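You operate a simulated robot arm through the tools that you are given. There is no shell and no other tool.

You are at the controls of a simulated two-armed robot. One attempt, no reset.

TASK
Overload: set the mill dial to the amps on its cover, press Reset.
Fine: the dial cover ends closed. Where these are worked on the way, their far stop is far enough and under half their travel is too little: dial cover.

It is judged by the outcome, as a careful person would: the job done as asked, and still so three seconds after it is handed in. It fails if anything else is knocked over, pushed out of place, dropped, spilled or broken. Lids that push on must go on centred and level and be pressed home; caps that screw on are set level and turned clockwise until they are tight.

THE ROBOT
Two 7-joint arms with fingered hands on one trunk that stands fixed in place. Base frame: the origin is at the foot of the trunk, x ahead of it, y to its left, z up. Readings come in mm, rad, newtons and seconds.
The left shoulder is at [23, 181, 1425], the right one opposite. With the tool pointing down near the work surface each hand reaches from about 380 to 780 mm from the base axis, measured 20 degrees to its own side. Payload 3.8 kg a hand.
The TCP of each hand is the grasp point between the finger pads, 30 mm short of the fingertips. In the tool frame z runs along the fingers and y along their closing line. The gripper opens to 104 mm; its body begins 35 mm behind the TCP. The gripper is a hand of 4 fingers: y runs from the thumb to the fingers, the wrist lies at [-17, -104, -178] in the tool frame, and closing takes about 1.5 s.
Orientation is that of the tool frame in the base frame, as a unit quaternion [x, y, z, w]. With the fingers straight down and the wrist toward the robot, the tool's x, y and z point along [0, 1, 0], [1, 0, 0] and [0, 0, -1] of the base frame.

THE INTERFACE
- The arms move only by the tool servo_tool. It takes "left_commands", "right_commands" or both (then of equal length, played together; a hand with none holds still); each is a list of rows, each a list of 3 entries, a list of its own where there are three numbers: the opening, from 0 (shut) to 1 (fully open), then the shift along the base's x, y, z in units of 20 mm (1.0 is 20 mm), then the turn, a rotation vector about the base's x, y, z in units of 6 degrees (1.0 is 6 degrees). In form: [[fingers, [dx, dy, dz], [rx, ry, rz]], ...]. A call has 1 to 20 rows; each row shifts and turns the commanded pose from where the row before left it. A call with a number of a shift or a turn outside -1 to 1 is refused whole. Each row takes 0.2 s and may step no farther than 50 mm and 0.15 rad from the row before; otherwise, or with a gripper value out of range, the whole call is refused. Where a pose cannot be reached the arm comes as near as it can. A force on the tool above 50 N (or 10 N above the force at the start of the call, whichever is more), or a blocked arm, ends the call early, and 0.2 s more pass. The fingers move at their own pace (about 72 mm/s each) and stop on an object; they squeeze with about 32 N. The grip force told is the motor's: it shows also when the fingers shut on nothing. Time passes only in rows, and 0.2 s behind the last, so rows that do not move let the fingers close. It gives the time, the measured TCP pose, the force on the tool (base axes), the opening and the grip force at its end, in the units of the frame above (readings bear some noise), with the torque about the TCP (base axes, N m) and any sound that the robot's microphone picked up, and new pictures: "show" is both (left out), scene, wrist or none (wrist: the cameras of the hands that moved).
- Cameras (640 x 400 px; columns grow to the right, rows downward): "scene" is now at [96.6, -45.1, 1626.1]; the picture's right is [-0.48, -0.88, 0.00], its down [-0.30, 0.17, -0.94] and it looks along [0.82, -0.45, -0.34] (base axes); focal length 344 px, centre (320, 200). "left" rides on the left gripper at [-66, -90, -125] in its tool frame; the picture's right is [-0.78, -0.30, 0.56], its down [0.57, -0.70, 0.42] and it looks along [0.27, 0.65, 0.71] (tool axes); focal length 275 px, centre (320, 200). "right" rides on the right gripper at [66, -90, -126] in its tool frame; the picture's right is [-0.78, 0.30, -0.56], its down [-0.57, -0.70, 0.42] and it looks along [-0.27, 0.65, 0.71] (tool axes); focal length 275 px, centre (320, 200). There is no depth. A picture from a camera that has moved, and an enlarged one, comes with that camera's place and axes in the base frame and with its lens.
- slide_trunk(by): moves the trunk up (or, below 0, down) by that many mm; the arms and the scene camera ride with it, the base frame stays. It gives what a move gives, with no picture.
- set_grasp(shape, hand): the hand has 4 fingers and takes this shape, open, in about a second: jaw (thumb against the fingers, like two jaws); tri (thumb and two fingers); tip (a fingertip pinch); poke (one finger out to press); point (the index stretched); flat (the hand flat); cup (the hand cupped); fist (a fist). The gripper value then closes the fingers along that shape, each until it touches; the sizes above hold for jaw. It gives what a move gives, with no picture.
- head_to(pan, tilt): turns the head with the scene camera to pan (to the left, within 1.501 rad either way) and tilt (down, from -0.506 to 1.204), counted from straight ahead of the robot (the tilt from the chest, where the trunk bows). It gives what a move gives, and a new picture of the scene camera.
- close_up(camera, box): a new picture of the part [left, top, right, bottom] of that camera's present view, enlarged. The clock stands still meanwhile.
- hand_in(): hands the job in; it is judged then, once.

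Nothing tells you positions but the pictures and the camera data. Unless the task says otherwise, let go and move clear before handing in.

The tools are called as name(argument=value, ...) on one line, values as JSON. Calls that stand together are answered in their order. servo_tool: Moves the arms, as the interface text tells. Its arguments: {"type":"object","properties":{"left_commands":{"type":"array","items":{"type":"array"}},"right_commands":{"type":"array","items":{"type":"array"}},"show":{"type":"string","enum":["both","scene","wrist","none"]}},"required":[]} The other tools are called the same way: slide_trunk (by) moves the trunk up or down; set_grasp (shape, hand) gives the hand a shape; head_to (pan, tilt) turns the head that bears the scene camera; close_up (camera, box) takes an enlarged picture of a part of a camera's view; hand_in () hands the job in.

At the start:

```text
time: 0.0
left_tool_pos: [359.2, -66.2, 1494.5]
left_ee_rot: [0.707, 0.707, -0.001, 0.0]
left_ft_force: [0.2, 0.9, 0.9]
left_wrist_torque: [-0.02, 0.0, -0.02]
left_grip_width: 103.5
left_grip_force: 0.0
left_shape: jaw
right_tool_pos: [304.8, -382.1, 1465.4]
right_ee_rot: [0.707, 0.707, 0.001, 0.0]
right_ft_force: [0.4, 0.6, -0.4]
right_wrist_torque: [0.02, 0.02, 0.0]
right_grip_width: 103.6
right_grip_force: 0.0
right_shape: jaw
trunk travel left (down, up): [-575.0, 181.0]
head pan, tilt (commanded): [-0.499, 0.351]
```

scene: 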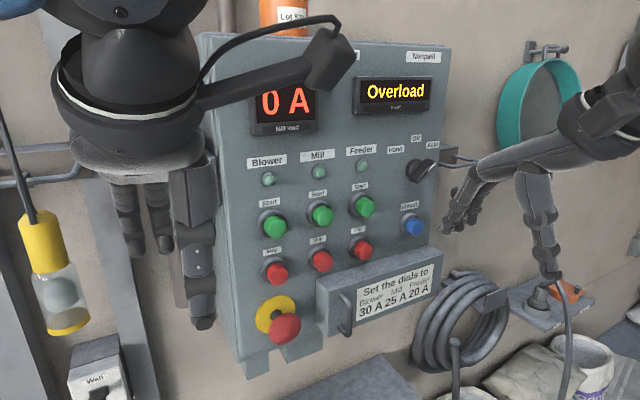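
right: 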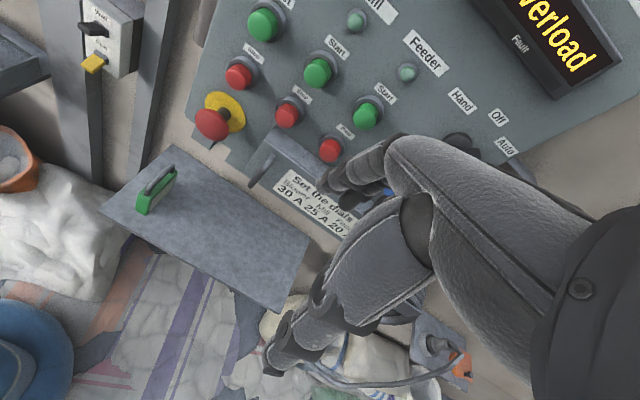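
left: 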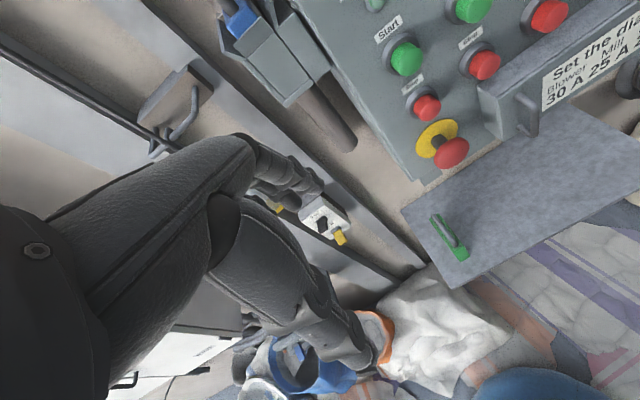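

I see a control panel with a box-shaped dial cover at the lower right reading "Set the dials to Blower 30 A, Mill 25 A, Feeder 20 A", a blue Reset button above it, and an Overload display. First I'll look closer at the panel.

close_up(camera="scene", box=[220, 220, 460, 380])

close_up(camera="scene", box=[200, 20, 500, 220])

close_up(camera="left", box=[380, 0, 640, 200])

close_up(camera="right", box=[180, 60, 440, 240])

```text
2.50 times, centred on (340, 300) of scene
camera zoom: at [96.6, -45.1, 1626.1], right [-0.48, -0.88, 0.0], down [-0.3, 0.17, -0.94], along [0.82, -0.45, -0.34], focal length 859 px, centre (270, -50)
```

zoom: 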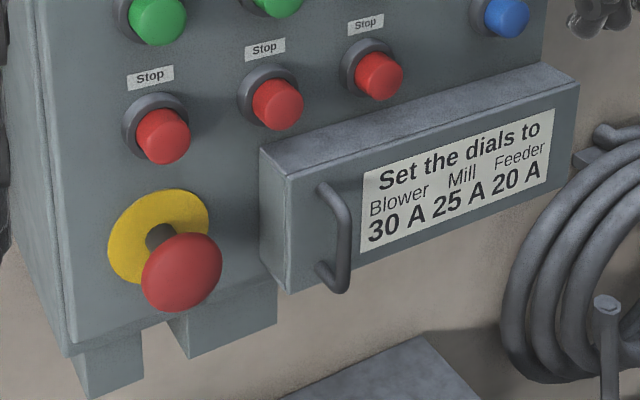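

```text
2.00 times, centred on (350, 120) of scene
camera zoom: at [96.6, -45.1, 1626.1], right [-0.48, -0.88, 0.0], down [-0.3, 0.17, -0.94], along [0.82, -0.45, -0.34], focal length 687 px, centre (260, 360)
```

zoom: 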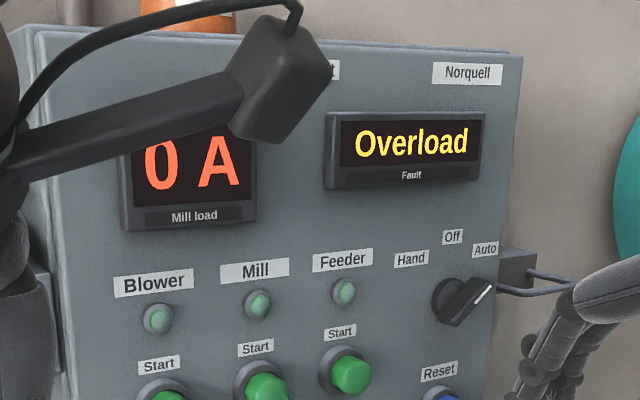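

```text
2.00 times, centred on (510, 100) of left
camera zoom: at [269.9, -132.3, 1621.2], right [-0.3, -0.78, -0.56], down [-0.7, 0.57, -0.43], along [0.65, 0.26, -0.71], focal length 551 px, centre (-60, 400)
```

zoom: 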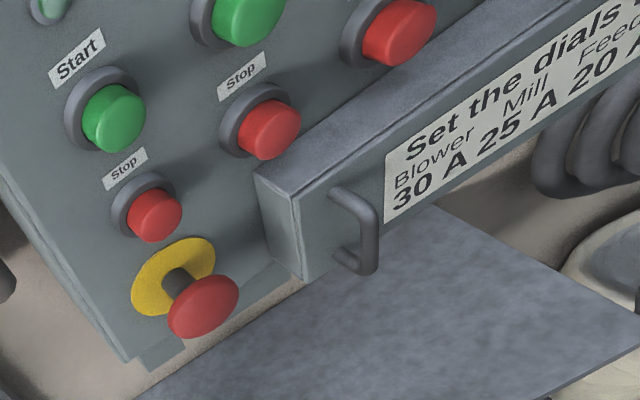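

```text
2.22 times, centred on (310, 150) of right
camera zoom: at [214.6, -316.3, 1589.4], right [0.3, -0.78, 0.56], down [-0.7, -0.57, -0.42], along [0.65, -0.27, -0.71], focal length 612 px, centre (342, 311)
```

zoom: 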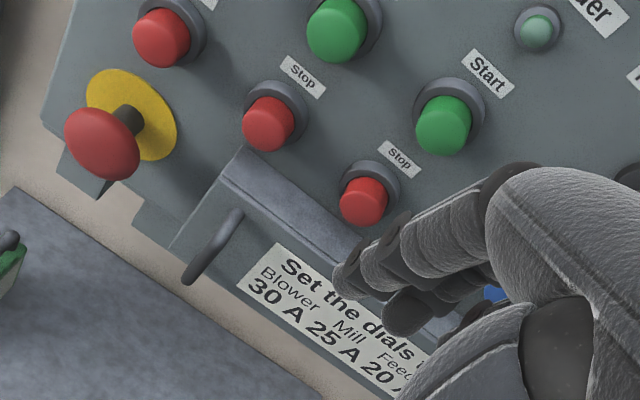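

The mill needs 25 A. My rough triangulation puts the cover front at x≈560 (y −314 to −610, z 1150–1250), with a vertical bar handle near (520, −337, 1200). I'll look closer at its right end to see how it opens.

close_up(camera="scene", box=[390, 200, 486, 320])

close_up(camera="scene", box=[310, 240, 406, 340])

```text
3.33 times, centred on (438, 260) of scene
camera zoom: at [96.6, -45.1, 1626.1], right [-0.48, -0.88, 0.0], down [-0.3, 0.17, -0.94], along [0.82, -0.45, -0.34], focal length 1145 px, centre (-73, 0)
```

zoom: 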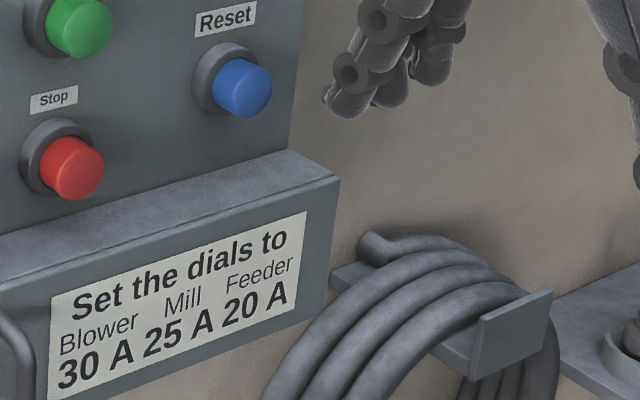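

```text
4.00 times, centred on (358, 290) of scene
camera zoom: at [96.6, -45.1, 1626.1], right [-0.48, -0.88, 0.0], down [-0.3, 0.17, -0.94], along [0.82, -0.45, -0.34], focal length 1374 px, centre (168, -160)
```

zoom: 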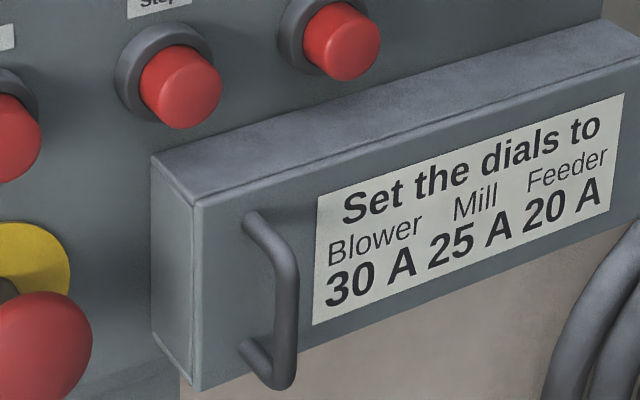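

The front looks like a door plate with its handle on the left, so the hinge is probably on the right. The left hand sits in front of the panel, so I'll look left and down before moving it out of the way.

head_to(pan=0.4, tilt=0.5)

head_to(pan=-0.75, tilt=0.65)

```text
time: 1.2
left_tool_pos: [359.5, -66.8, 1494.6]
left_ee_rot: [0.707, 0.707, -0.001, 0.001]
left_ft_force: [-0.8, -0.3, 0.3]
left_wrist_torque: [0.0, 0.02, 0.02]
left_grip_width: 104.0
left_grip_force: 0.0
left_shape: jaw
right_tool_pos: [305.5, -382.2, 1463.9]
right_ee_rot: [0.707, 0.707, 0.0, 0.0]
right_ft_force: [0.4, 0.4, -0.3]
right_wrist_torque: [0.0, 0.02, 0.01]
right_grip_width: 103.5
right_grip_force: 0.0
right_shape: jaw
trunk travel left (down, up): [-575.0, 181.0]
head pan, tilt (commanded): [0.4, 0.499]
camera scene: at [98.8, 34.7, 1612.5], right [0.39, -0.92, 0.0], down [-0.44, -0.19, -0.88], along [0.81, 0.34, -0.48], focal length 344 px, centre (320, 200)
```

scene: 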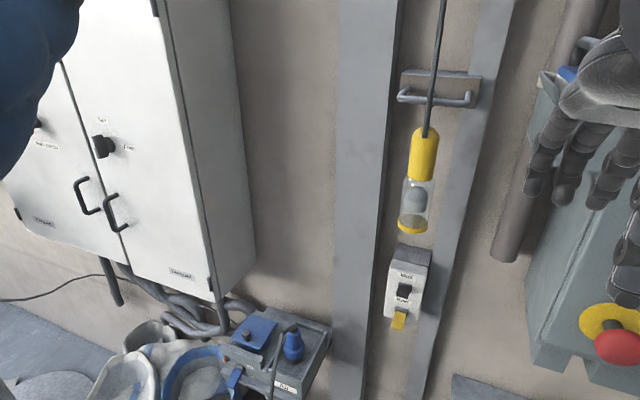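

```text
time: 2.6
left_tool_pos: [358.5, -66.4, 1495.3]
left_ee_rot: [0.707, 0.707, -0.001, 0.001]
left_ft_force: [-0.7, -0.1, -0.4]
left_wrist_torque: [0.0, 0.0, -0.02]
left_grip_width: 103.8
left_grip_force: 0.2
left_shape: jaw
right_tool_pos: [304.8, -383.3, 1463.6]
right_ee_rot: [0.706, 0.708, 0.0, 0.001]
right_ft_force: [-0.3, -0.6, -0.6]
right_wrist_torque: [-0.04, 0.02, -0.03]
right_grip_width: 103.5
right_grip_force: 0.0
right_shape: jaw
trunk travel left (down, up): [-575.0, 181.0]
head pan, tilt (commanded): [-0.75, 0.649]
camera scene: at [78.4, -59.7, 1599.1], right [-0.68, -0.73, 0.0], down [-0.44, 0.41, -0.8], along [0.58, -0.54, -0.6], focal length 344 px, centre (320, 200)
```

scene: 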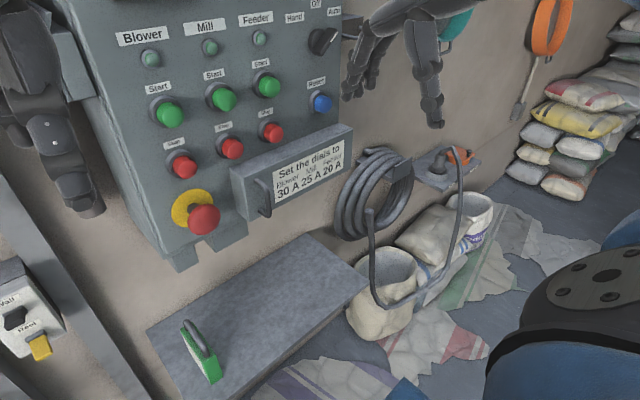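

The hanging lamp is at about (612, 80, 1416), well ahead of the left hand. I'll shift the left hand left and slightly back, clear of the panel.

servo_tool(left_commands=[[1, [-0.4, 1, 0], [0, 0, 0]], [1, [-0.4, 1, 0], [0, 0, 0]], [1, [-0.4, 1, 0], [0, 0, 0]], [1, [-0.4, 1, 0], [0, 0, 0]], [1, [-0.4, 1, 0], [0, 0, 0]], [1, [-0.4, 1, 0], [0, 0, 0]], [1, [-0.4, 1, 0], [0, 0, 0]], [1, [-0.4, 1, 0], [0, 0, 0]]], show="both")

```text
time: 4.4
left_tool_pos: [292.7, 93.8, 1493.6]
left_ee_rot: [0.707, 0.707, 0.0, 0.001]
left_ft_force: [0.1, 0.4, 0.6]
left_wrist_torque: [-0.03, -0.02, 0.0]
left_grip_width: 103.5
left_grip_force: 0.0
left_shape: jaw
right_tool_pos: [304.1, -381.5, 1463.9]
right_ee_rot: [0.707, 0.707, 0.0, 0.001]
right_ft_force: [-0.8, -0.1, 0.1]
right_wrist_torque: [-0.01, 0.03, 0.02]
right_grip_width: 103.7
right_grip_force: 0.0
right_shape: jaw
trunk travel left (down, up): [-575.0, 181.0]
head pan, tilt (commanded): [-0.75, 0.649]
camera scene: at [78.2, -58.6, 1599.1], right [-0.68, -0.73, 0.0], down [-0.44, 0.41, -0.8], along [0.58, -0.54, -0.6], focal length 344 px, centre (320, 200)
camera left: at [205.0, 28.6, 1619.2], right [-0.3, -0.78, -0.56], down [-0.7, 0.57, -0.43], along [0.65, 0.26, -0.71], focal length 275 px, centre (320, 200)
```

scene: 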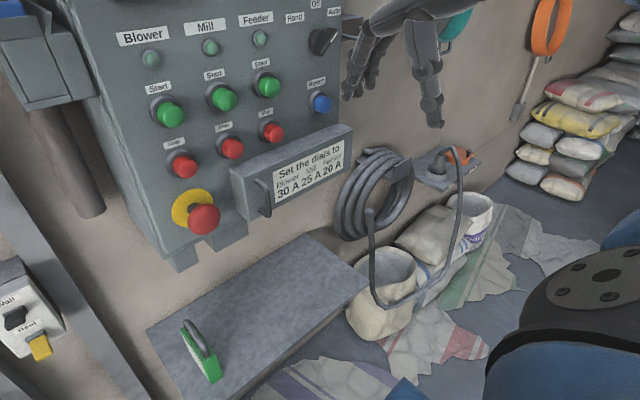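
left: 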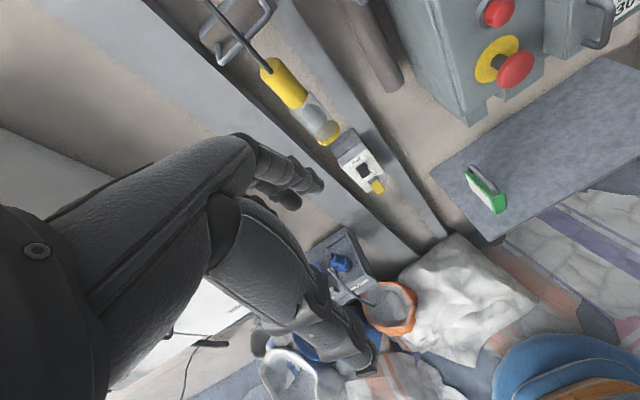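

The view of the panel is clear now. Next I'll turn the right hand so the fingers point forward, ready to pinch the vertical bar, and lower it to a spot in front of the handle, about half the way in this call.

servo_tool(right_commands=[[1, [0.3, 0.15, -0.88], [0.77, -0.77, -0.77]], [1, [0.3, 0.15, -0.88], [0.77, -0.77, -0.77]], [1, [0.3, 0.15, -0.88], [0.77, -0.77, -0.77]], [1, [0.3, 0.15, -0.88], [0.77, -0.77, -0.77]], [1, [0.3, 0.15, -0.88], [0.77, -0.77, -0.77]], [1, [0.3, 0.15, -0.88], [0.77, -0.77, -0.77]], [1, [0.3, 0.15, -0.88], [0.77, -0.77, -0.77]], [1, [0.3, 0.15, -0.88], [0.77, -0.77, -0.77]]], show="both")

```text
time: 6.2
left_tool_pos: [294.6, 91.9, 1492.9]
left_ee_rot: [0.707, 0.707, -0.001, 0.001]
left_ft_force: [-0.1, 0.3, 0.6]
left_wrist_torque: [0.0, 0.0, 0.01]
left_grip_width: 103.5
left_grip_force: 0.0
left_shape: jaw
right_tool_pos: [412.3, -416.6, 1345.6]
right_ee_rot: [0.816, 0.384, 0.433, -0.002]
right_ft_force: [0.6, 0.3, 0.0]
right_wrist_torque: [0.03, 0.02, -0.01]
right_grip_width: 103.5
right_grip_force: 0.1
right_shape: jaw
right hand out of reach, approached as far as the arm can: row 4, 5, 6, 7, 8
trunk travel left (down, up): [-575.0, 181.0]
head pan, tilt (commanded): [-0.75, 0.649]
camera scene: at [79.1, -60.1, 1599.0], right [-0.68, -0.73, 0.0], down [-0.44, 0.41, -0.8], along [0.58, -0.54, -0.61], focal length 344 px, centre (320, 200)
camera right: at [288.0, -353.0, 1441.0], right [-0.47, -0.88, -0.1], down [-0.33, 0.28, -0.9], along [0.82, -0.39, -0.42], focal length 275 px, centre (320, 200)
```

scene: 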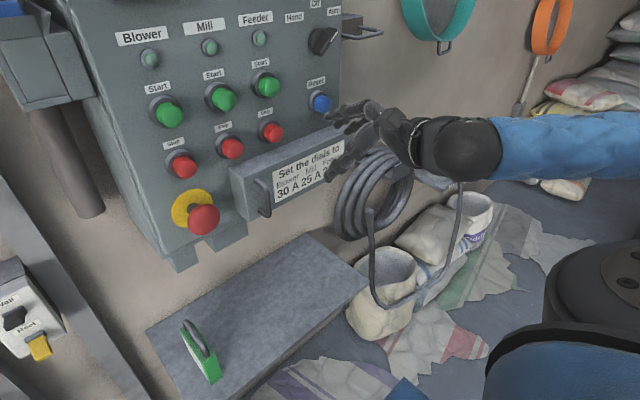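
right: 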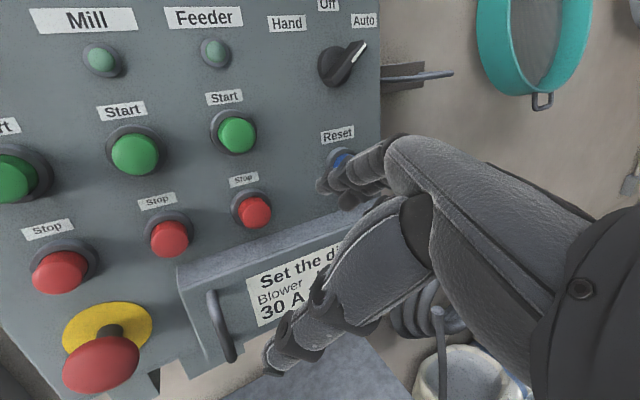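

The arm was too folded on that path and ended farther out than commanded. I'll make a short move to see which pose the commands build on, still turning the fingers forward.

servo_tool(right_commands=[[1, [0.4, 0, -0.5], [0.855, -0.654, -0.432]], [1, [0.4, 0, -0.5], [0.855, -0.654, -0.432]]], show="none")

```text
time: 6.8
left_tool_pos: [295.4, 92.5, 1493.4]
left_ee_rot: [0.707, 0.707, -0.001, 0.001]
left_ft_force: [0.2, -0.3, 0.7]
left_wrist_torque: [-0.01, -0.01, -0.01]
left_grip_width: 103.7
left_grip_force: 0.1
left_shape: jaw
right_tool_pos: [426.3, -415.8, 1325.4]
right_ee_rot: [0.797, 0.304, 0.521, -0.029]
right_ft_force: [0.6, 0.4, 0.0]
right_wrist_torque: [-0.02, 0.0, 0.02]
right_grip_width: 103.8
right_grip_force: 0.1
right_shape: jaw
trunk travel left (down, up): [-575.0, 181.0]
head pan, tilt (commanded): [-0.75, 0.649]
```

Commands build on the reached pose. I'll finish the turn and go to a point about 80 mm in front of the handle.

servo_tool(right_commands=[[1, [0.1, 0.5, -0.89], [0.855, -0.654, -0.432]], [1, [0.1, 0.5, -0.89], [0.855, -0.654, -0.432]], [1, [0.1, 0.5, -0.89], [0.855, -0.654, -0.432]], [1, [0.1, 0.5, -0.89], [0.855, -0.654, -0.432]], [1, [0.1, 0.5, -0.89], [0.855, -0.654, -0.432]], [1, [0.1, 0.5, -0.89], [0, 0, 0]], [1, [0.1, 0.5, -0.89], [0, 0, 0]]], show="both")

```text
time: 8.4
left_tool_pos: [294.8, 92.4, 1493.5]
left_ee_rot: [0.707, 0.707, -0.001, 0.001]
left_ft_force: [0.7, -0.8, -0.7]
left_wrist_torque: [0.02, -0.01, 0.01]
left_grip_width: 103.8
left_grip_force: 0.1
left_shape: jaw
right_tool_pos: [372.7, -455.8, 1307.6]
right_ee_rot: [0.716, 0.11, 0.684, -0.084]
right_ft_force: [0.1, -0.4, 0.2]
right_wrist_torque: [0.02, -0.01, -0.02]
right_grip_width: 104.0
right_grip_force: 0.0
right_shape: jaw
right hand out of reach, approached as far as the arm can: row 2, 3, 4, 5, 6, 7
trunk travel left (down, up): [-575.0, 181.0]
head pan, tilt (commanded): [-0.75, 0.649]
camera scene: at [78.1, -59.6, 1599.1], right [-0.68, -0.73, 0.0], down [-0.44, 0.41, -0.8], along [0.58, -0.54, -0.6], focal length 344 px, centre (320, 200)
camera right: at [229.3, -401.5, 1376.8], right [-0.49, -0.47, -0.74], down [0.19, 0.77, -0.61], along [0.85, -0.44, -0.28], focal length 275 px, centre (320, 200)
```

scene: 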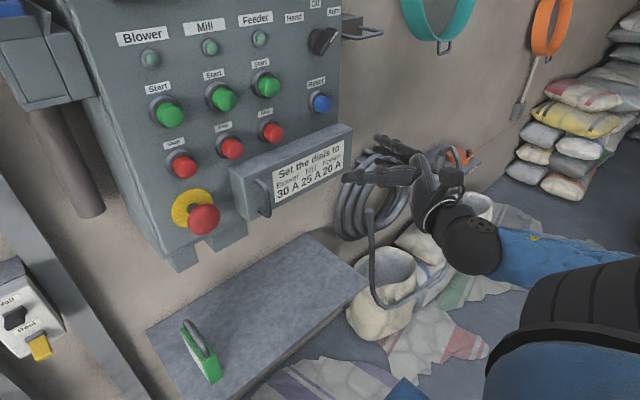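
right: 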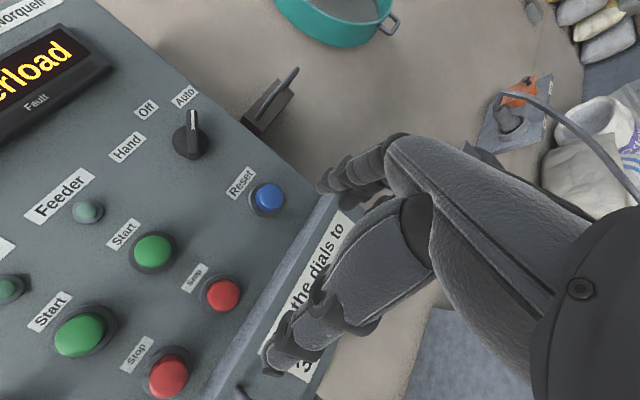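

The wrist was too close to the shoulder on that path. I'll go forward and down first, then left toward the handle.

servo_tool(right_commands=[[1, [0.7, 0, -0.8], [0, 0, 0]], [1, [0.7, 0, -0.8], [0, 0, 0]], [1, [0.6, 0, -0.9], [0, 0, 0]], [1, [0.5, 0, -0.95], [0, 0, 0]], [1, [0.4, 0, -0.95], [0, 0, 0]], [1, [0.4, 0, -0.95], [0, 0, 0]]], show="both")

```text
time: 9.8
left_tool_pos: [294.2, 92.4, 1492.1]
left_ee_rot: [0.707, 0.707, -0.001, 0.001]
left_ft_force: [0.5, -0.5, 0.2]
left_wrist_torque: [0.02, -0.02, -0.02]
left_grip_width: 103.6
left_grip_force: 0.0
left_shape: jaw
right_tool_pos: [382.9, -510.9, 1273.8]
right_ee_rot: [0.716, 0.111, 0.684, -0.085]
right_ft_force: [0.4, -0.3, 0.0]
right_wrist_torque: [0.0, 0.03, 0.0]
right_grip_width: 103.9
right_grip_force: 0.0
right_shape: jaw
right hand out of reach, approached as far as the arm can: row 1, 2, 3, 4, 5, 6
trunk travel left (down, up): [-575.0, 181.0]
head pan, tilt (commanded): [-0.75, 0.649]
camera scene: at [78.2, -60.0, 1599.1], right [-0.68, -0.73, 0.0], down [-0.44, 0.41, -0.8], along [0.58, -0.54, -0.6], focal length 344 px, centre (320, 200)
camera right: at [240.0, -456.2, 1342.1], right [-0.49, -0.47, -0.74], down [0.19, 0.77, -0.61], along [0.85, -0.44, -0.28], focal length 275 px, centre (320, 200)
```

scene: 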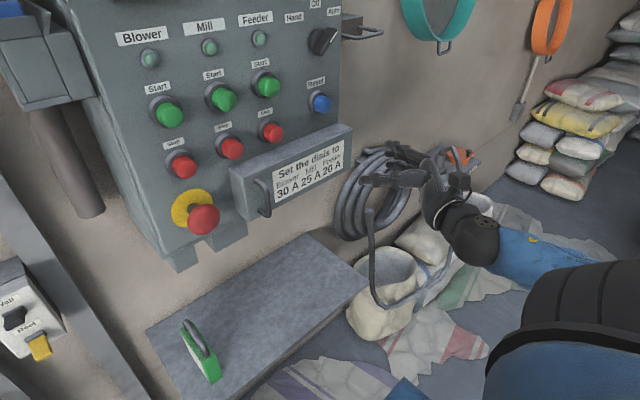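
right: 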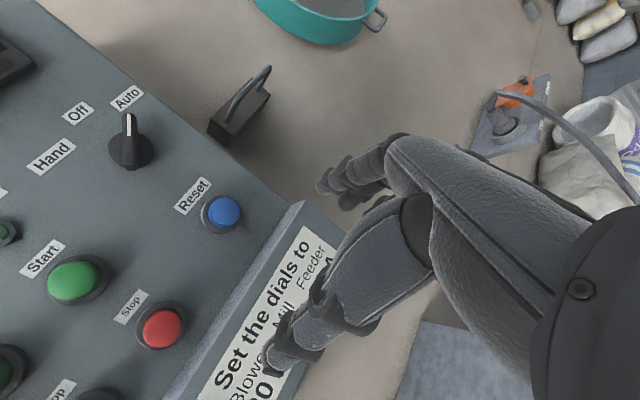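

The limit looks like a wrist joint rather than distance. I'll yaw the hand left (fingers pointing forward and left), which should line up better with the forearm, while moving forward.

servo_tool(right_commands=[[1, [0.2, 0.2, 0], [0, 0, 1]], [1, [0.2, 0.2, -0.2], [0, 0, 1]], [1, [0.2, 0.2, -0.4], [0, 0, 1]], [1, [0.2, 0.2, -0.4], [0, 0, 1]], [1, [0.2, 0.3, -0.4], [0, 0, 1]]], show="both")

```text
time: 11.0
left_tool_pos: [293.8, 93.0, 1493.2]
left_ee_rot: [0.707, 0.707, -0.001, 0.0]
left_ft_force: [0.4, 0.3, -0.3]
left_wrist_torque: [0.0, -0.02, -0.01]
left_grip_width: 103.7
left_grip_force: 0.0
left_shape: jaw
right_tool_pos: [404.1, -487.4, 1244.7]
right_ee_rot: [0.663, 0.292, 0.639, -0.259]
right_ft_force: [0.8, 0.0, 0.0]
right_wrist_torque: [0.01, 0.03, 0.02]
right_grip_width: 104.0
right_grip_force: 0.1
right_shape: jaw
trunk travel left (down, up): [-575.0, 181.0]
head pan, tilt (commanded): [-0.75, 0.649]
camera scene: at [78.8, -60.1, 1599.1], right [-0.68, -0.73, 0.0], down [-0.44, 0.41, -0.8], along [0.58, -0.54, -0.6], focal length 344 px, centre (320, 200)
camera right: at [252.4, -511.5, 1313.5], right [-0.18, -0.65, -0.74], down [-0.22, 0.76, -0.61], along [0.96, 0.05, -0.28], focal length 275 px, centre (320, 200)
```

scene: 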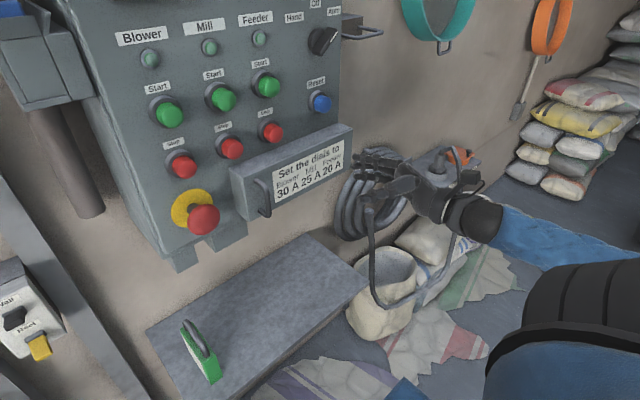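
right: 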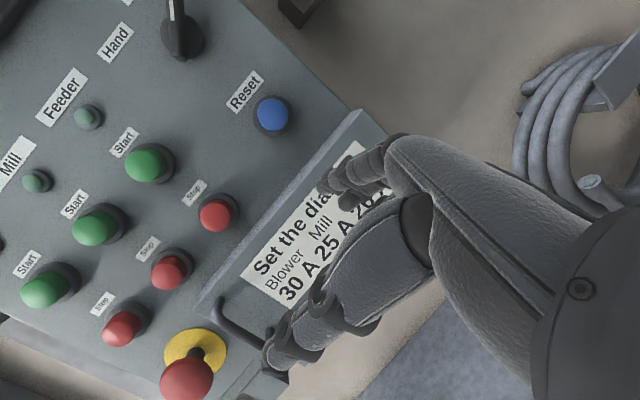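

This pose is within reach. I'll zoom in on the handle from the right wrist camera to refine where it is.

close_up(camera="right", box=[160, 220, 400, 400])

close_up(camera="scene", box=[200, 110, 440, 260])

```text
2.22 times, centred on (280, 310) of right
camera zoom: at [252.4, -511.5, 1313.5], right [-0.18, -0.65, -0.74], down [-0.22, 0.76, -0.61], along [0.96, 0.05, -0.28], focal length 612 px, centre (409, -44)
```

zoom: 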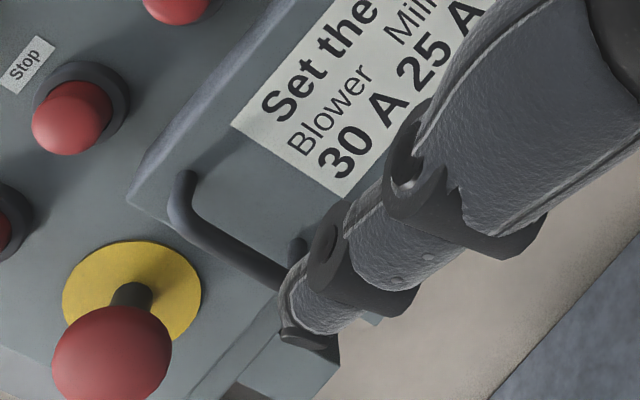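

```text
2.67 times, centred on (320, 185) of scene
camera zoom: at [78.8, -60.1, 1599.1], right [-0.68, -0.73, 0.0], down [-0.44, 0.41, -0.8], along [0.58, -0.54, -0.6], focal length 916 px, centre (320, 240)
```

zoom: 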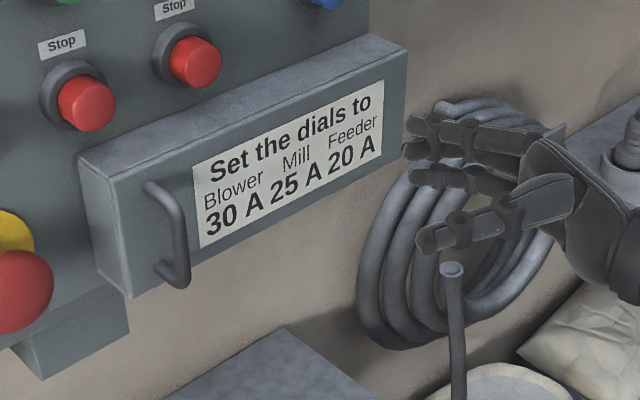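

I refine the bar handle to about (522, −339), z 1175–1240. I'll move to a pre-approach point off its right front, with the fingers partly closed so they fit behind the bar.

servo_tool(right_commands=[[0.4, [0.6, 0.9, -0.42], [0, 0, 0]], [0.4, [0.6, 0.9, -0.42], [0, 0, 0]], [0.4, [0.6, 0.9, -0.42], [0, 0, 0]], [0.4, [0.5, 0.9, -0.42], [0, 0, 0]], [0.4, [0.4, 0.9, -0.42], [0, 0, 0]]], show="both")

```text
time: 12.2
left_tool_pos: [294.3, 92.7, 1493.4]
left_ee_rot: [0.707, 0.707, -0.001, 0.0]
left_ft_force: [0.4, 0.8, -0.5]
left_wrist_torque: [0.0, 0.02, -0.03]
left_grip_width: 103.5
left_grip_force: 0.2
left_shape: jaw
right_tool_pos: [444.8, -402.0, 1220.6]
right_ee_rot: [0.638, 0.312, 0.646, -0.279]
right_ft_force: [0.7, 0.3, 0.2]
right_wrist_torque: [0.03, 0.03, -0.01]
right_grip_width: 42.1
right_grip_force: 0.1
right_shape: jaw
right hand out of reach, approached as far as the arm can: row 1, 2, 3
trunk travel left (down, up): [-575.0, 181.0]
head pan, tilt (commanded): [-0.75, 0.649]
camera scene: at [79.0, -59.5, 1599.1], right [-0.68, -0.73, 0.0], down [-0.44, 0.41, -0.8], along [0.58, -0.54, -0.6], focal length 344 px, centre (320, 200)
camera right: at [292.9, -436.0, 1283.8], right [-0.12, -0.64, -0.76], down [-0.24, 0.76, -0.61], along [0.96, 0.11, -0.24], focal length 275 px, centre (320, 200)
```

scene: 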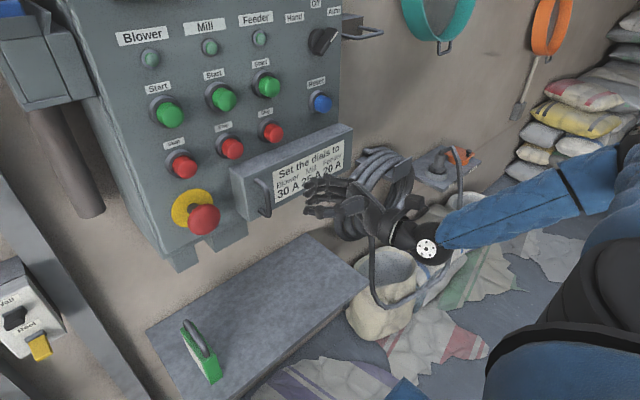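
right: 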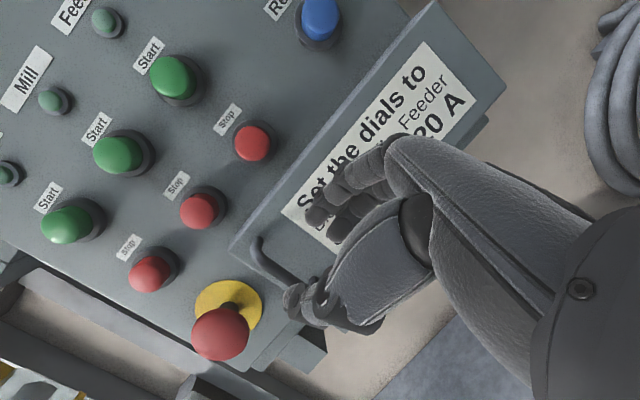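

The elbow swung to a better configuration and the hand is now near the handle. I'll zoom in on the cover's right end and on the fingers near the handle.

close_up(camera="right", box=[380, 0, 540, 160])

close_up(camera="scene", box=[220, 140, 380, 240])

close_up(camera="right", box=[200, 190, 400, 370])

```text
2.50 times, centred on (460, 80) of right
camera zoom: at [292.9, -436.0, 1283.8], right [-0.12, -0.64, -0.76], down [-0.24, 0.76, -0.61], along [0.96, 0.11, -0.24], focal length 688 px, centre (-30, 500)
```

zoom: 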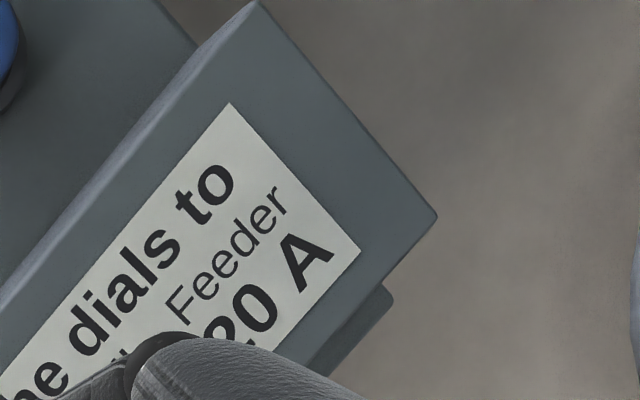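

```text
4.00 times, centred on (300, 190) of scene
camera zoom: at [79.0, -59.5, 1599.1], right [-0.68, -0.73, 0.0], down [-0.44, 0.41, -0.8], along [0.58, -0.54, -0.6], focal length 1374 px, centre (400, 240)
```

zoom: 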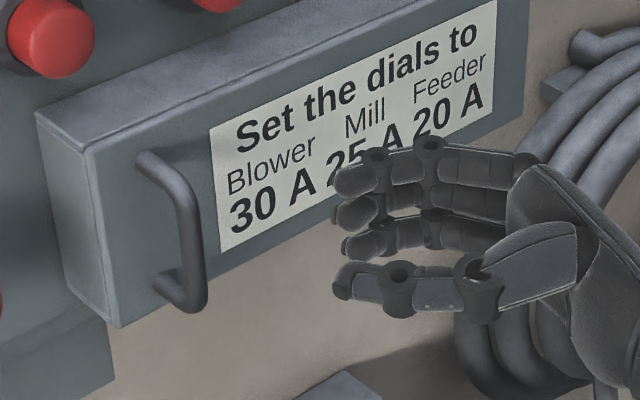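

```text
2.22 times, centred on (300, 280) of right
camera zoom: at [292.9, -436.0, 1283.8], right [-0.12, -0.64, -0.76], down [-0.24, 0.76, -0.61], along [0.96, 0.11, -0.24], focal length 612 px, centre (364, 22)
```

zoom: 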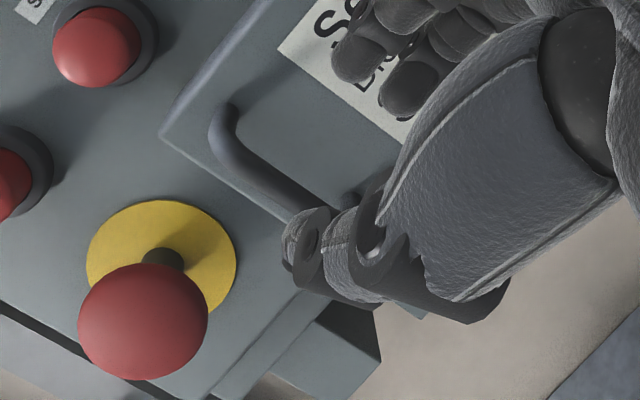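

I now have the bar at (522, −340) with z 1171–1232 and the fingers approaching at about 49° yaw. I'll line up with the bar and advance along the finger direction until it is just ahead of the tips.

servo_tool(right_commands=[[0.36, [0.68, -0.58, -0.93], [0, 0, 0]], [0.36, [0.65, 0.76, 0], [0, 0, 0]], [0.36, [0.65, 0.76, 0], [0, 0, 0]]], show="both")

close_up(camera="scene", box=[220, 140, 380, 240])

close_up(camera="right", box=[200, 190, 400, 370])

```text
time: 13.0
left_tool_pos: [294.5, 93.4, 1492.7]
left_ee_rot: [0.707, 0.707, 0.0, 0.0]
left_ft_force: [0.8, 0.3, -1.0]
left_wrist_torque: [0.0, -0.01, -0.02]
left_grip_width: 103.8
left_grip_force: 0.1
left_shape: jaw
right_tool_pos: [485.9, -385.0, 1204.9]
right_ee_rot: [0.639, 0.312, 0.645, -0.28]
right_ft_force: [0.1, 0.2, 0.1]
right_wrist_torque: [-0.02, -0.05, -0.01]
right_grip_width: 37.8
right_grip_force: 0.0
right_shape: jaw
trunk travel left (down, up): [-575.0, 181.0]
head pan, tilt (commanded): [-0.75, 0.649]
camera scene: at [78.8, -59.6, 1599.1], right [-0.68, -0.73, 0.0], down [-0.44, 0.41, -0.8], along [0.58, -0.54, -0.6], focal length 344 px, centre (320, 200)
camera right: at [333.8, -419.6, 1267.0], right [-0.12, -0.64, -0.76], down [-0.24, 0.76, -0.61], along [0.96, 0.11, -0.24], focal length 275 px, centre (320, 200)
```

scene: 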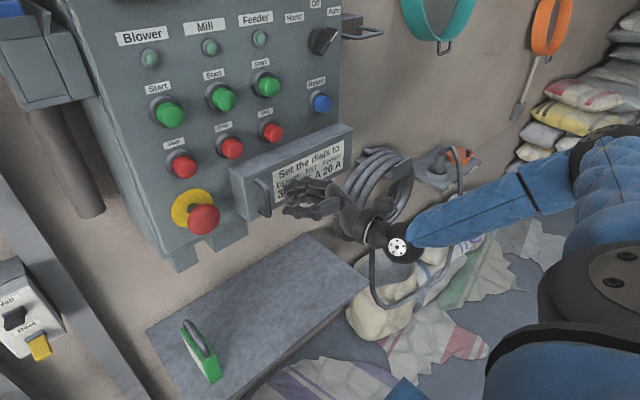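
right: 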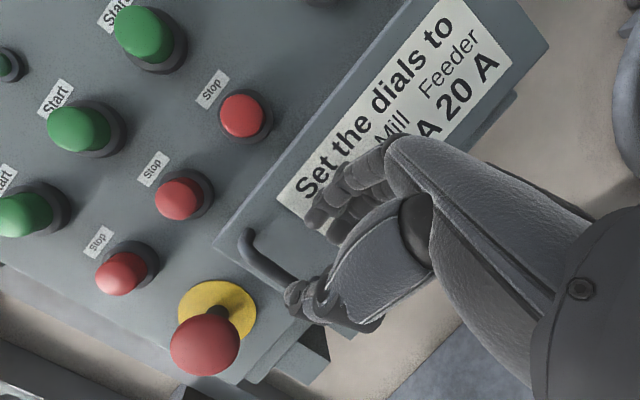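

```text
4.00 times, centred on (300, 190) of scene
camera zoom: at [78.8, -59.6, 1599.1], right [-0.68, -0.73, 0.0], down [-0.44, 0.41, -0.8], along [0.58, -0.54, -0.6], focal length 1374 px, centre (400, 240)
```

zoom: 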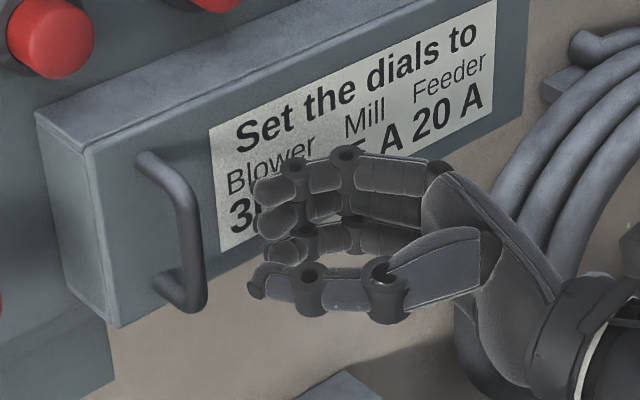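

```text
2.22 times, centred on (300, 280) of right
camera zoom: at [333.8, -419.6, 1267.0], right [-0.12, -0.64, -0.76], down [-0.24, 0.76, -0.61], along [0.96, 0.11, -0.24], focal length 612 px, centre (364, 22)
```

zoom: 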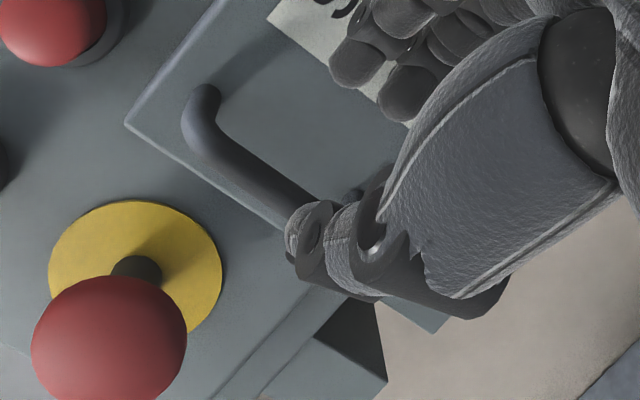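

The bar lines up with the gap between thumb and fingers, about 58 mm ahead of the grasp point. I'll move forward so the fingers go behind it.

servo_tool(right_commands=[[0.36, [0.48, 0.56, 0], [0, 0, 0]], [0.36, [0.48, 0.56, 0], [0, 0, 0]], [0.36, [0.48, 0.56, 0], [0, 0, 0]]], show="both")

close_up(camera="scene", box=[220, 140, 380, 240])

close_up(camera="right", box=[200, 190, 400, 370])

```text
time: 13.8
left_tool_pos: [290.1, 90.3, 1494.3]
left_ee_rot: [0.707, 0.707, 0.001, 0.001]
left_ft_force: [-0.4, -0.1, 0.0]
left_wrist_torque: [-0.01, -0.01, -0.01]
left_grip_width: 103.7
left_grip_force: 0.0
left_shape: jaw
right_tool_pos: [508.0, -353.6, 1203.7]
right_ee_rot: [0.639, 0.31, 0.646, -0.28]
right_ft_force: [-24.8, -10.7, -0.2]
right_wrist_torque: [-0.14, 0.37, -0.79]
right_grip_width: 35.8
right_grip_force: 0.0
right_shape: jaw
trunk travel left (down, up): [-575.0, 181.0]
head pan, tilt (commanded): [-0.75, 0.649]
camera scene: at [72.5, -62.2, 1599.3], right [-0.68, -0.73, 0.0], down [-0.44, 0.41, -0.8], along [0.58, -0.54, -0.6], focal length 344 px, centre (320, 200)
camera right: at [357.1, -388.2, 1266.2], right [-0.12, -0.64, -0.76], down [-0.24, 0.76, -0.61], along [0.96, 0.11, -0.24], focal length 275 px, centre (320, 200)
```

scene: 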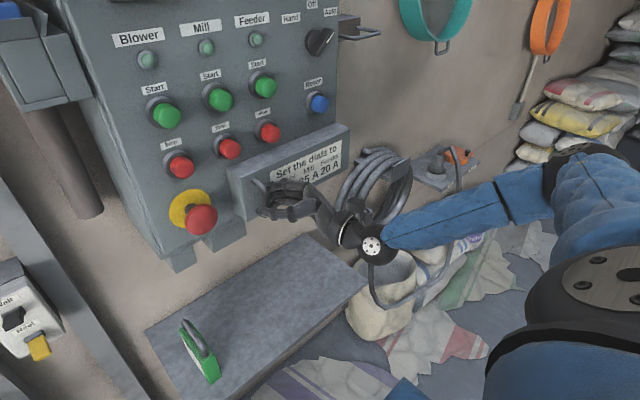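
right: 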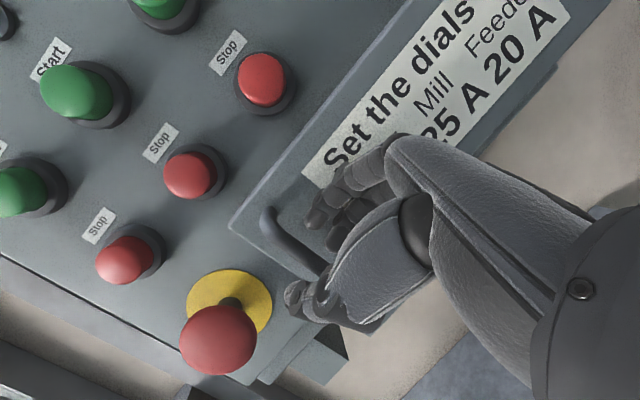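

```text
4.00 times, centred on (300, 190) of scene
camera zoom: at [72.5, -62.2, 1599.3], right [-0.68, -0.73, 0.0], down [-0.44, 0.41, -0.8], along [0.58, -0.54, -0.6], focal length 1374 px, centre (400, 240)
```

zoom: 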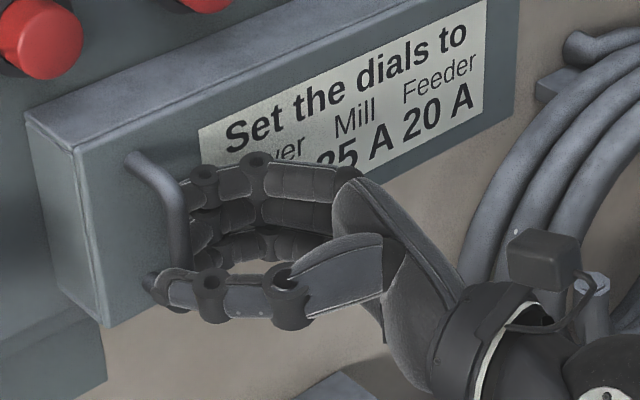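

```text
2.22 times, centred on (300, 280) of right
camera zoom: at [357.1, -388.2, 1266.2], right [-0.12, -0.64, -0.76], down [-0.24, 0.76, -0.61], along [0.96, 0.11, -0.24], focal length 612 px, centre (364, 22)
```

zoom: 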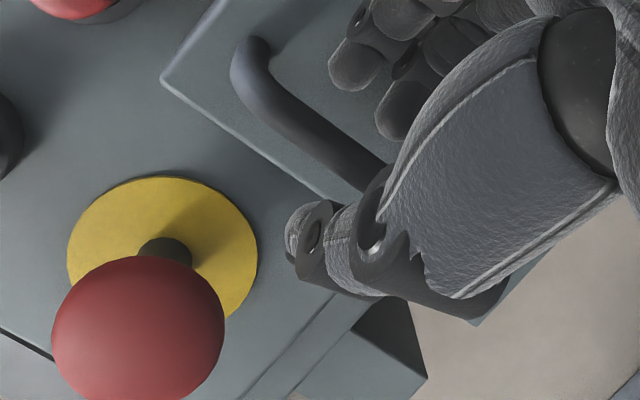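

The fingertips are touching the door plate behind the bar (25 N), and the thumb has passed in front of it. I'll ease back slightly and close the fingers on the bar.

servo_tool(right_commands=[[0.36, [-0.35, -0.1, 0], [0, 0, 0]], [0.2, [-0.1, 0, 0], [0, 0, 0]], [0, [0, 0, 0], [0, 0, 0]], [0, [0, 0, 0], [0, 0, 0]], [0, [0, 0, 0], [0, 0, 0]], [0, [0, 0, 0], [0, 0, 0]]], show="both")

close_up(camera="scene", box=[220, 140, 380, 240])

close_up(camera="right", box=[200, 190, 400, 370])

```text
time: 15.2
left_tool_pos: [293.7, 93.3, 1492.6]
left_ee_rot: [0.707, 0.707, -0.001, 0.001]
left_ft_force: [0.7, 0.3, 0.2]
left_wrist_torque: [-0.01, 0.03, -0.01]
left_grip_width: 103.7
left_grip_force: 0.0
left_shape: jaw
right_tool_pos: [505.9, -351.4, 1205.0]
right_ee_rot: [0.638, 0.313, 0.646, -0.28]
right_ft_force: [1.9, 3.9, 5.3]
right_wrist_torque: [-0.18, -0.14, -0.1]
right_grip_width: 5.0
right_grip_force: 32.0
right_shape: jaw
trunk travel left (down, up): [-575.0, 181.0]
head pan, tilt (commanded): [-0.75, 0.649]
camera scene: at [78.4, -58.7, 1599.2], right [-0.68, -0.73, 0.0], down [-0.44, 0.41, -0.8], along [0.58, -0.54, -0.6], focal length 344 px, centre (320, 200)
camera right: at [353.5, -386.6, 1266.8], right [-0.11, -0.64, -0.76], down [-0.24, 0.76, -0.61], along [0.96, 0.11, -0.24], focal length 275 px, centre (320, 200)
```

scene: 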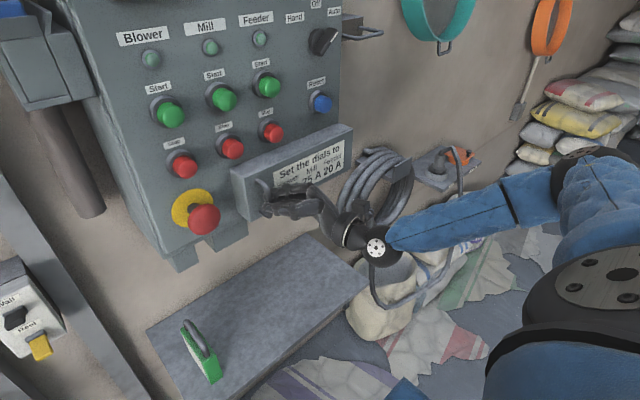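
right: 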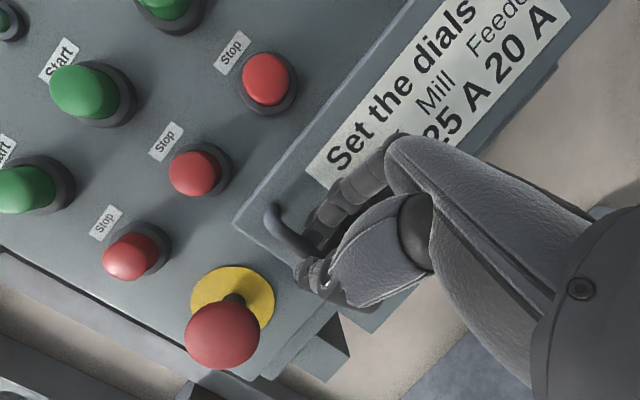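

```text
4.00 times, centred on (300, 190) of scene
camera zoom: at [78.4, -58.7, 1599.2], right [-0.68, -0.73, 0.0], down [-0.44, 0.41, -0.8], along [0.58, -0.54, -0.6], focal length 1374 px, centre (400, 240)
```

zoom: 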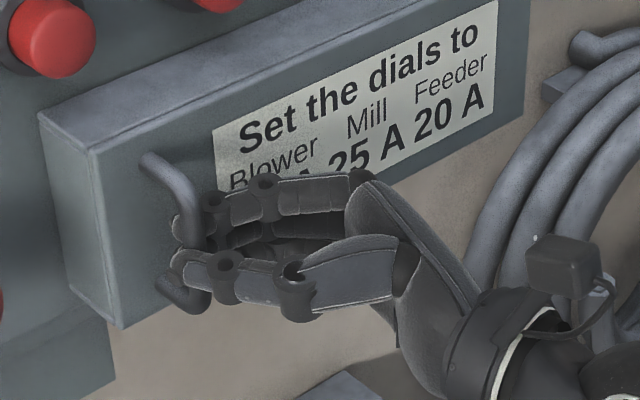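

```text
2.22 times, centred on (300, 280) of right
camera zoom: at [353.5, -386.6, 1266.8], right [-0.11, -0.64, -0.76], down [-0.24, 0.76, -0.61], along [0.96, 0.11, -0.24], focal length 612 px, centre (364, 22)
```

zoom: 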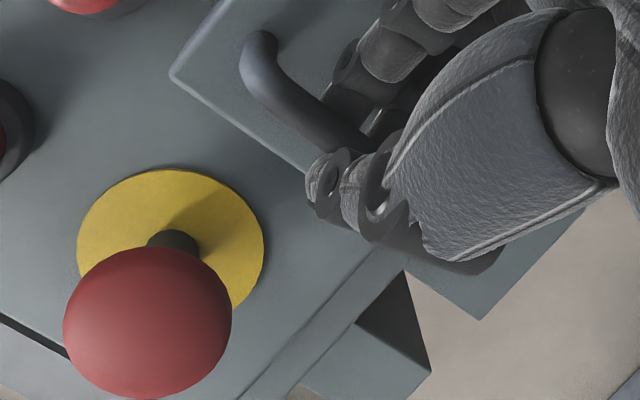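

The bar is pinched between thumb and fingertips. I'll make a gentle test pull toward the robot to see whether the door swings on the right.

servo_tool(right_commands=[[0, [-0.3, -0.05, 0], [0, 0, 0]], [0, [-0.3, -0.05, 0], [0, 0, 0]], [0, [-0.3, -0.05, 0], [0, 0, 0]]], show="both")

close_up(camera="scene", box=[220, 110, 380, 240])

```text
time: 16.0
left_tool_pos: [293.5, 92.3, 1494.4]
left_ee_rot: [0.707, 0.707, -0.001, 0.001]
left_ft_force: [-0.2, -0.5, 0.4]
left_wrist_torque: [-0.03, -0.01, 0.02]
left_grip_width: 103.6
left_grip_force: 0.0
left_shape: jaw
right_tool_pos: [486.5, -356.8, 1205.0]
right_ee_rot: [0.637, 0.312, 0.647, -0.279]
right_ft_force: [1.0, -1.5, 7.3]
right_wrist_torque: [-0.09, -0.18, -0.06]
right_grip_width: 5.4
right_grip_force: 32.0
right_shape: jaw
trunk travel left (down, up): [-575.0, 181.0]
head pan, tilt (commanded): [-0.75, 0.649]
camera scene: at [77.7, -59.7, 1599.2], right [-0.68, -0.73, 0.0], down [-0.44, 0.41, -0.8], along [0.58, -0.54, -0.6], focal length 344 px, centre (320, 200)
camera right: at [335.2, -391.7, 1266.3], right [-0.11, -0.64, -0.76], down [-0.24, 0.76, -0.61], along [0.96, 0.11, -0.24], focal length 275 px, centre (320, 200)
```

scene: 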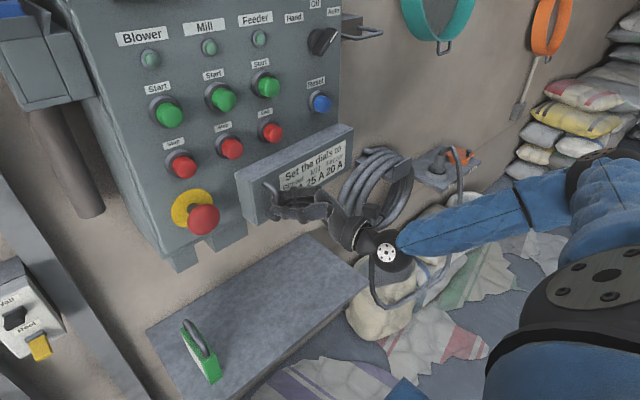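
right: 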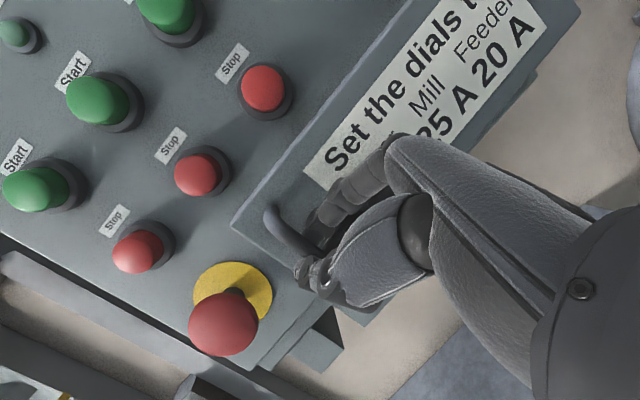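

```text
3.08 times, centred on (300, 175) of scene
camera zoom: at [77.7, -59.7, 1599.2], right [-0.68, -0.73, 0.0], down [-0.44, 0.41, -0.8], along [0.58, -0.54, -0.6], focal length 1057 px, centre (382, 277)
```

zoom: 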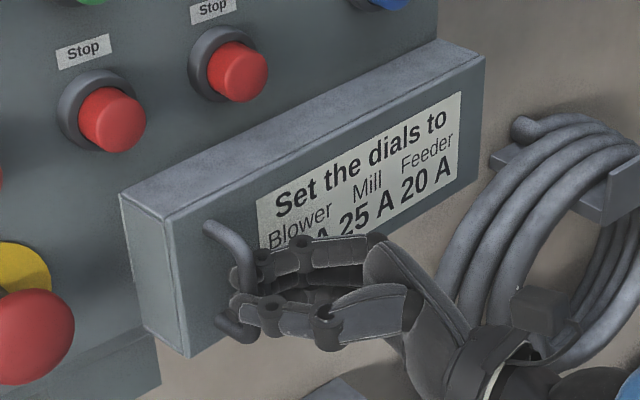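

The whole box-shaped cover swings out on a right-hand hinge, at about (605, −610), and takes very little force. I'll keep the hand orientation fixed and follow that arc, letting the bar pivot in the fingers.

servo_tool(right_commands=[[0, [-0.9, -0.39, 0], [0, 0, 0]], [0, [-0.875, -0.445, 0], [0, 0, 0]], [0, [-0.845, -0.51, 0], [0, 0, 0]], [0, [-0.81, -0.57, 0], [0, 0, 0]], [0, [-0.765, -0.62, 0], [0, 0, 0]]], show="both")

```text
time: 17.2
left_tool_pos: [292.7, 92.4, 1493.4]
left_ee_rot: [0.707, 0.707, -0.001, 0.001]
left_ft_force: [-0.3, 0.2, 0.2]
left_wrist_torque: [0.0, 0.03, -0.01]
left_grip_width: 103.7
left_grip_force: 0.1
left_shape: jaw
right_tool_pos: [403.4, -406.4, 1204.6]
right_ee_rot: [0.639, 0.312, 0.645, -0.281]
right_ft_force: [-3.3, 4.5, -3.5]
right_wrist_torque: [-0.13, 0.03, 0.2]
right_grip_width: 5.9
right_grip_force: 32.2
right_shape: jaw
trunk travel left (down, up): [-575.0, 181.0]
head pan, tilt (commanded): [-0.75, 0.649]
camera scene: at [77.7, -59.1, 1599.1], right [-0.68, -0.73, 0.0], down [-0.44, 0.41, -0.8], along [0.58, -0.54, -0.6], focal length 344 px, centre (320, 200)
camera right: at [251.0, -441.4, 1268.0], right [-0.12, -0.65, -0.76], down [-0.24, 0.76, -0.61], along [0.96, 0.11, -0.25], focal length 275 px, centre (320, 200)
```

scene: 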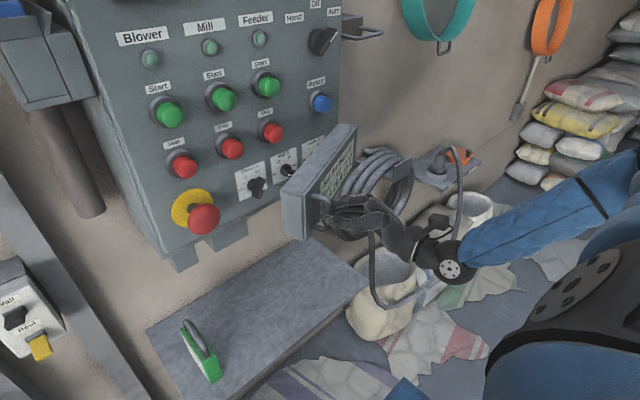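
right: 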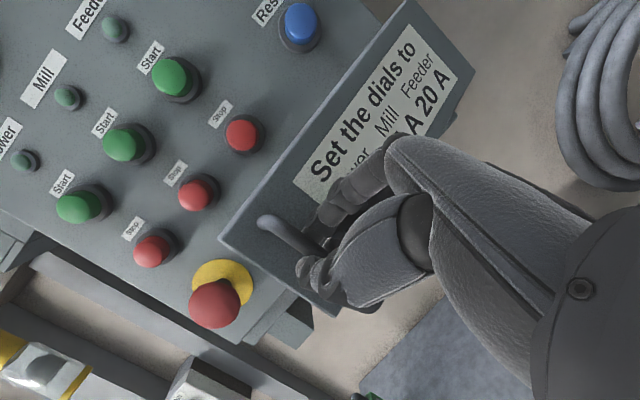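

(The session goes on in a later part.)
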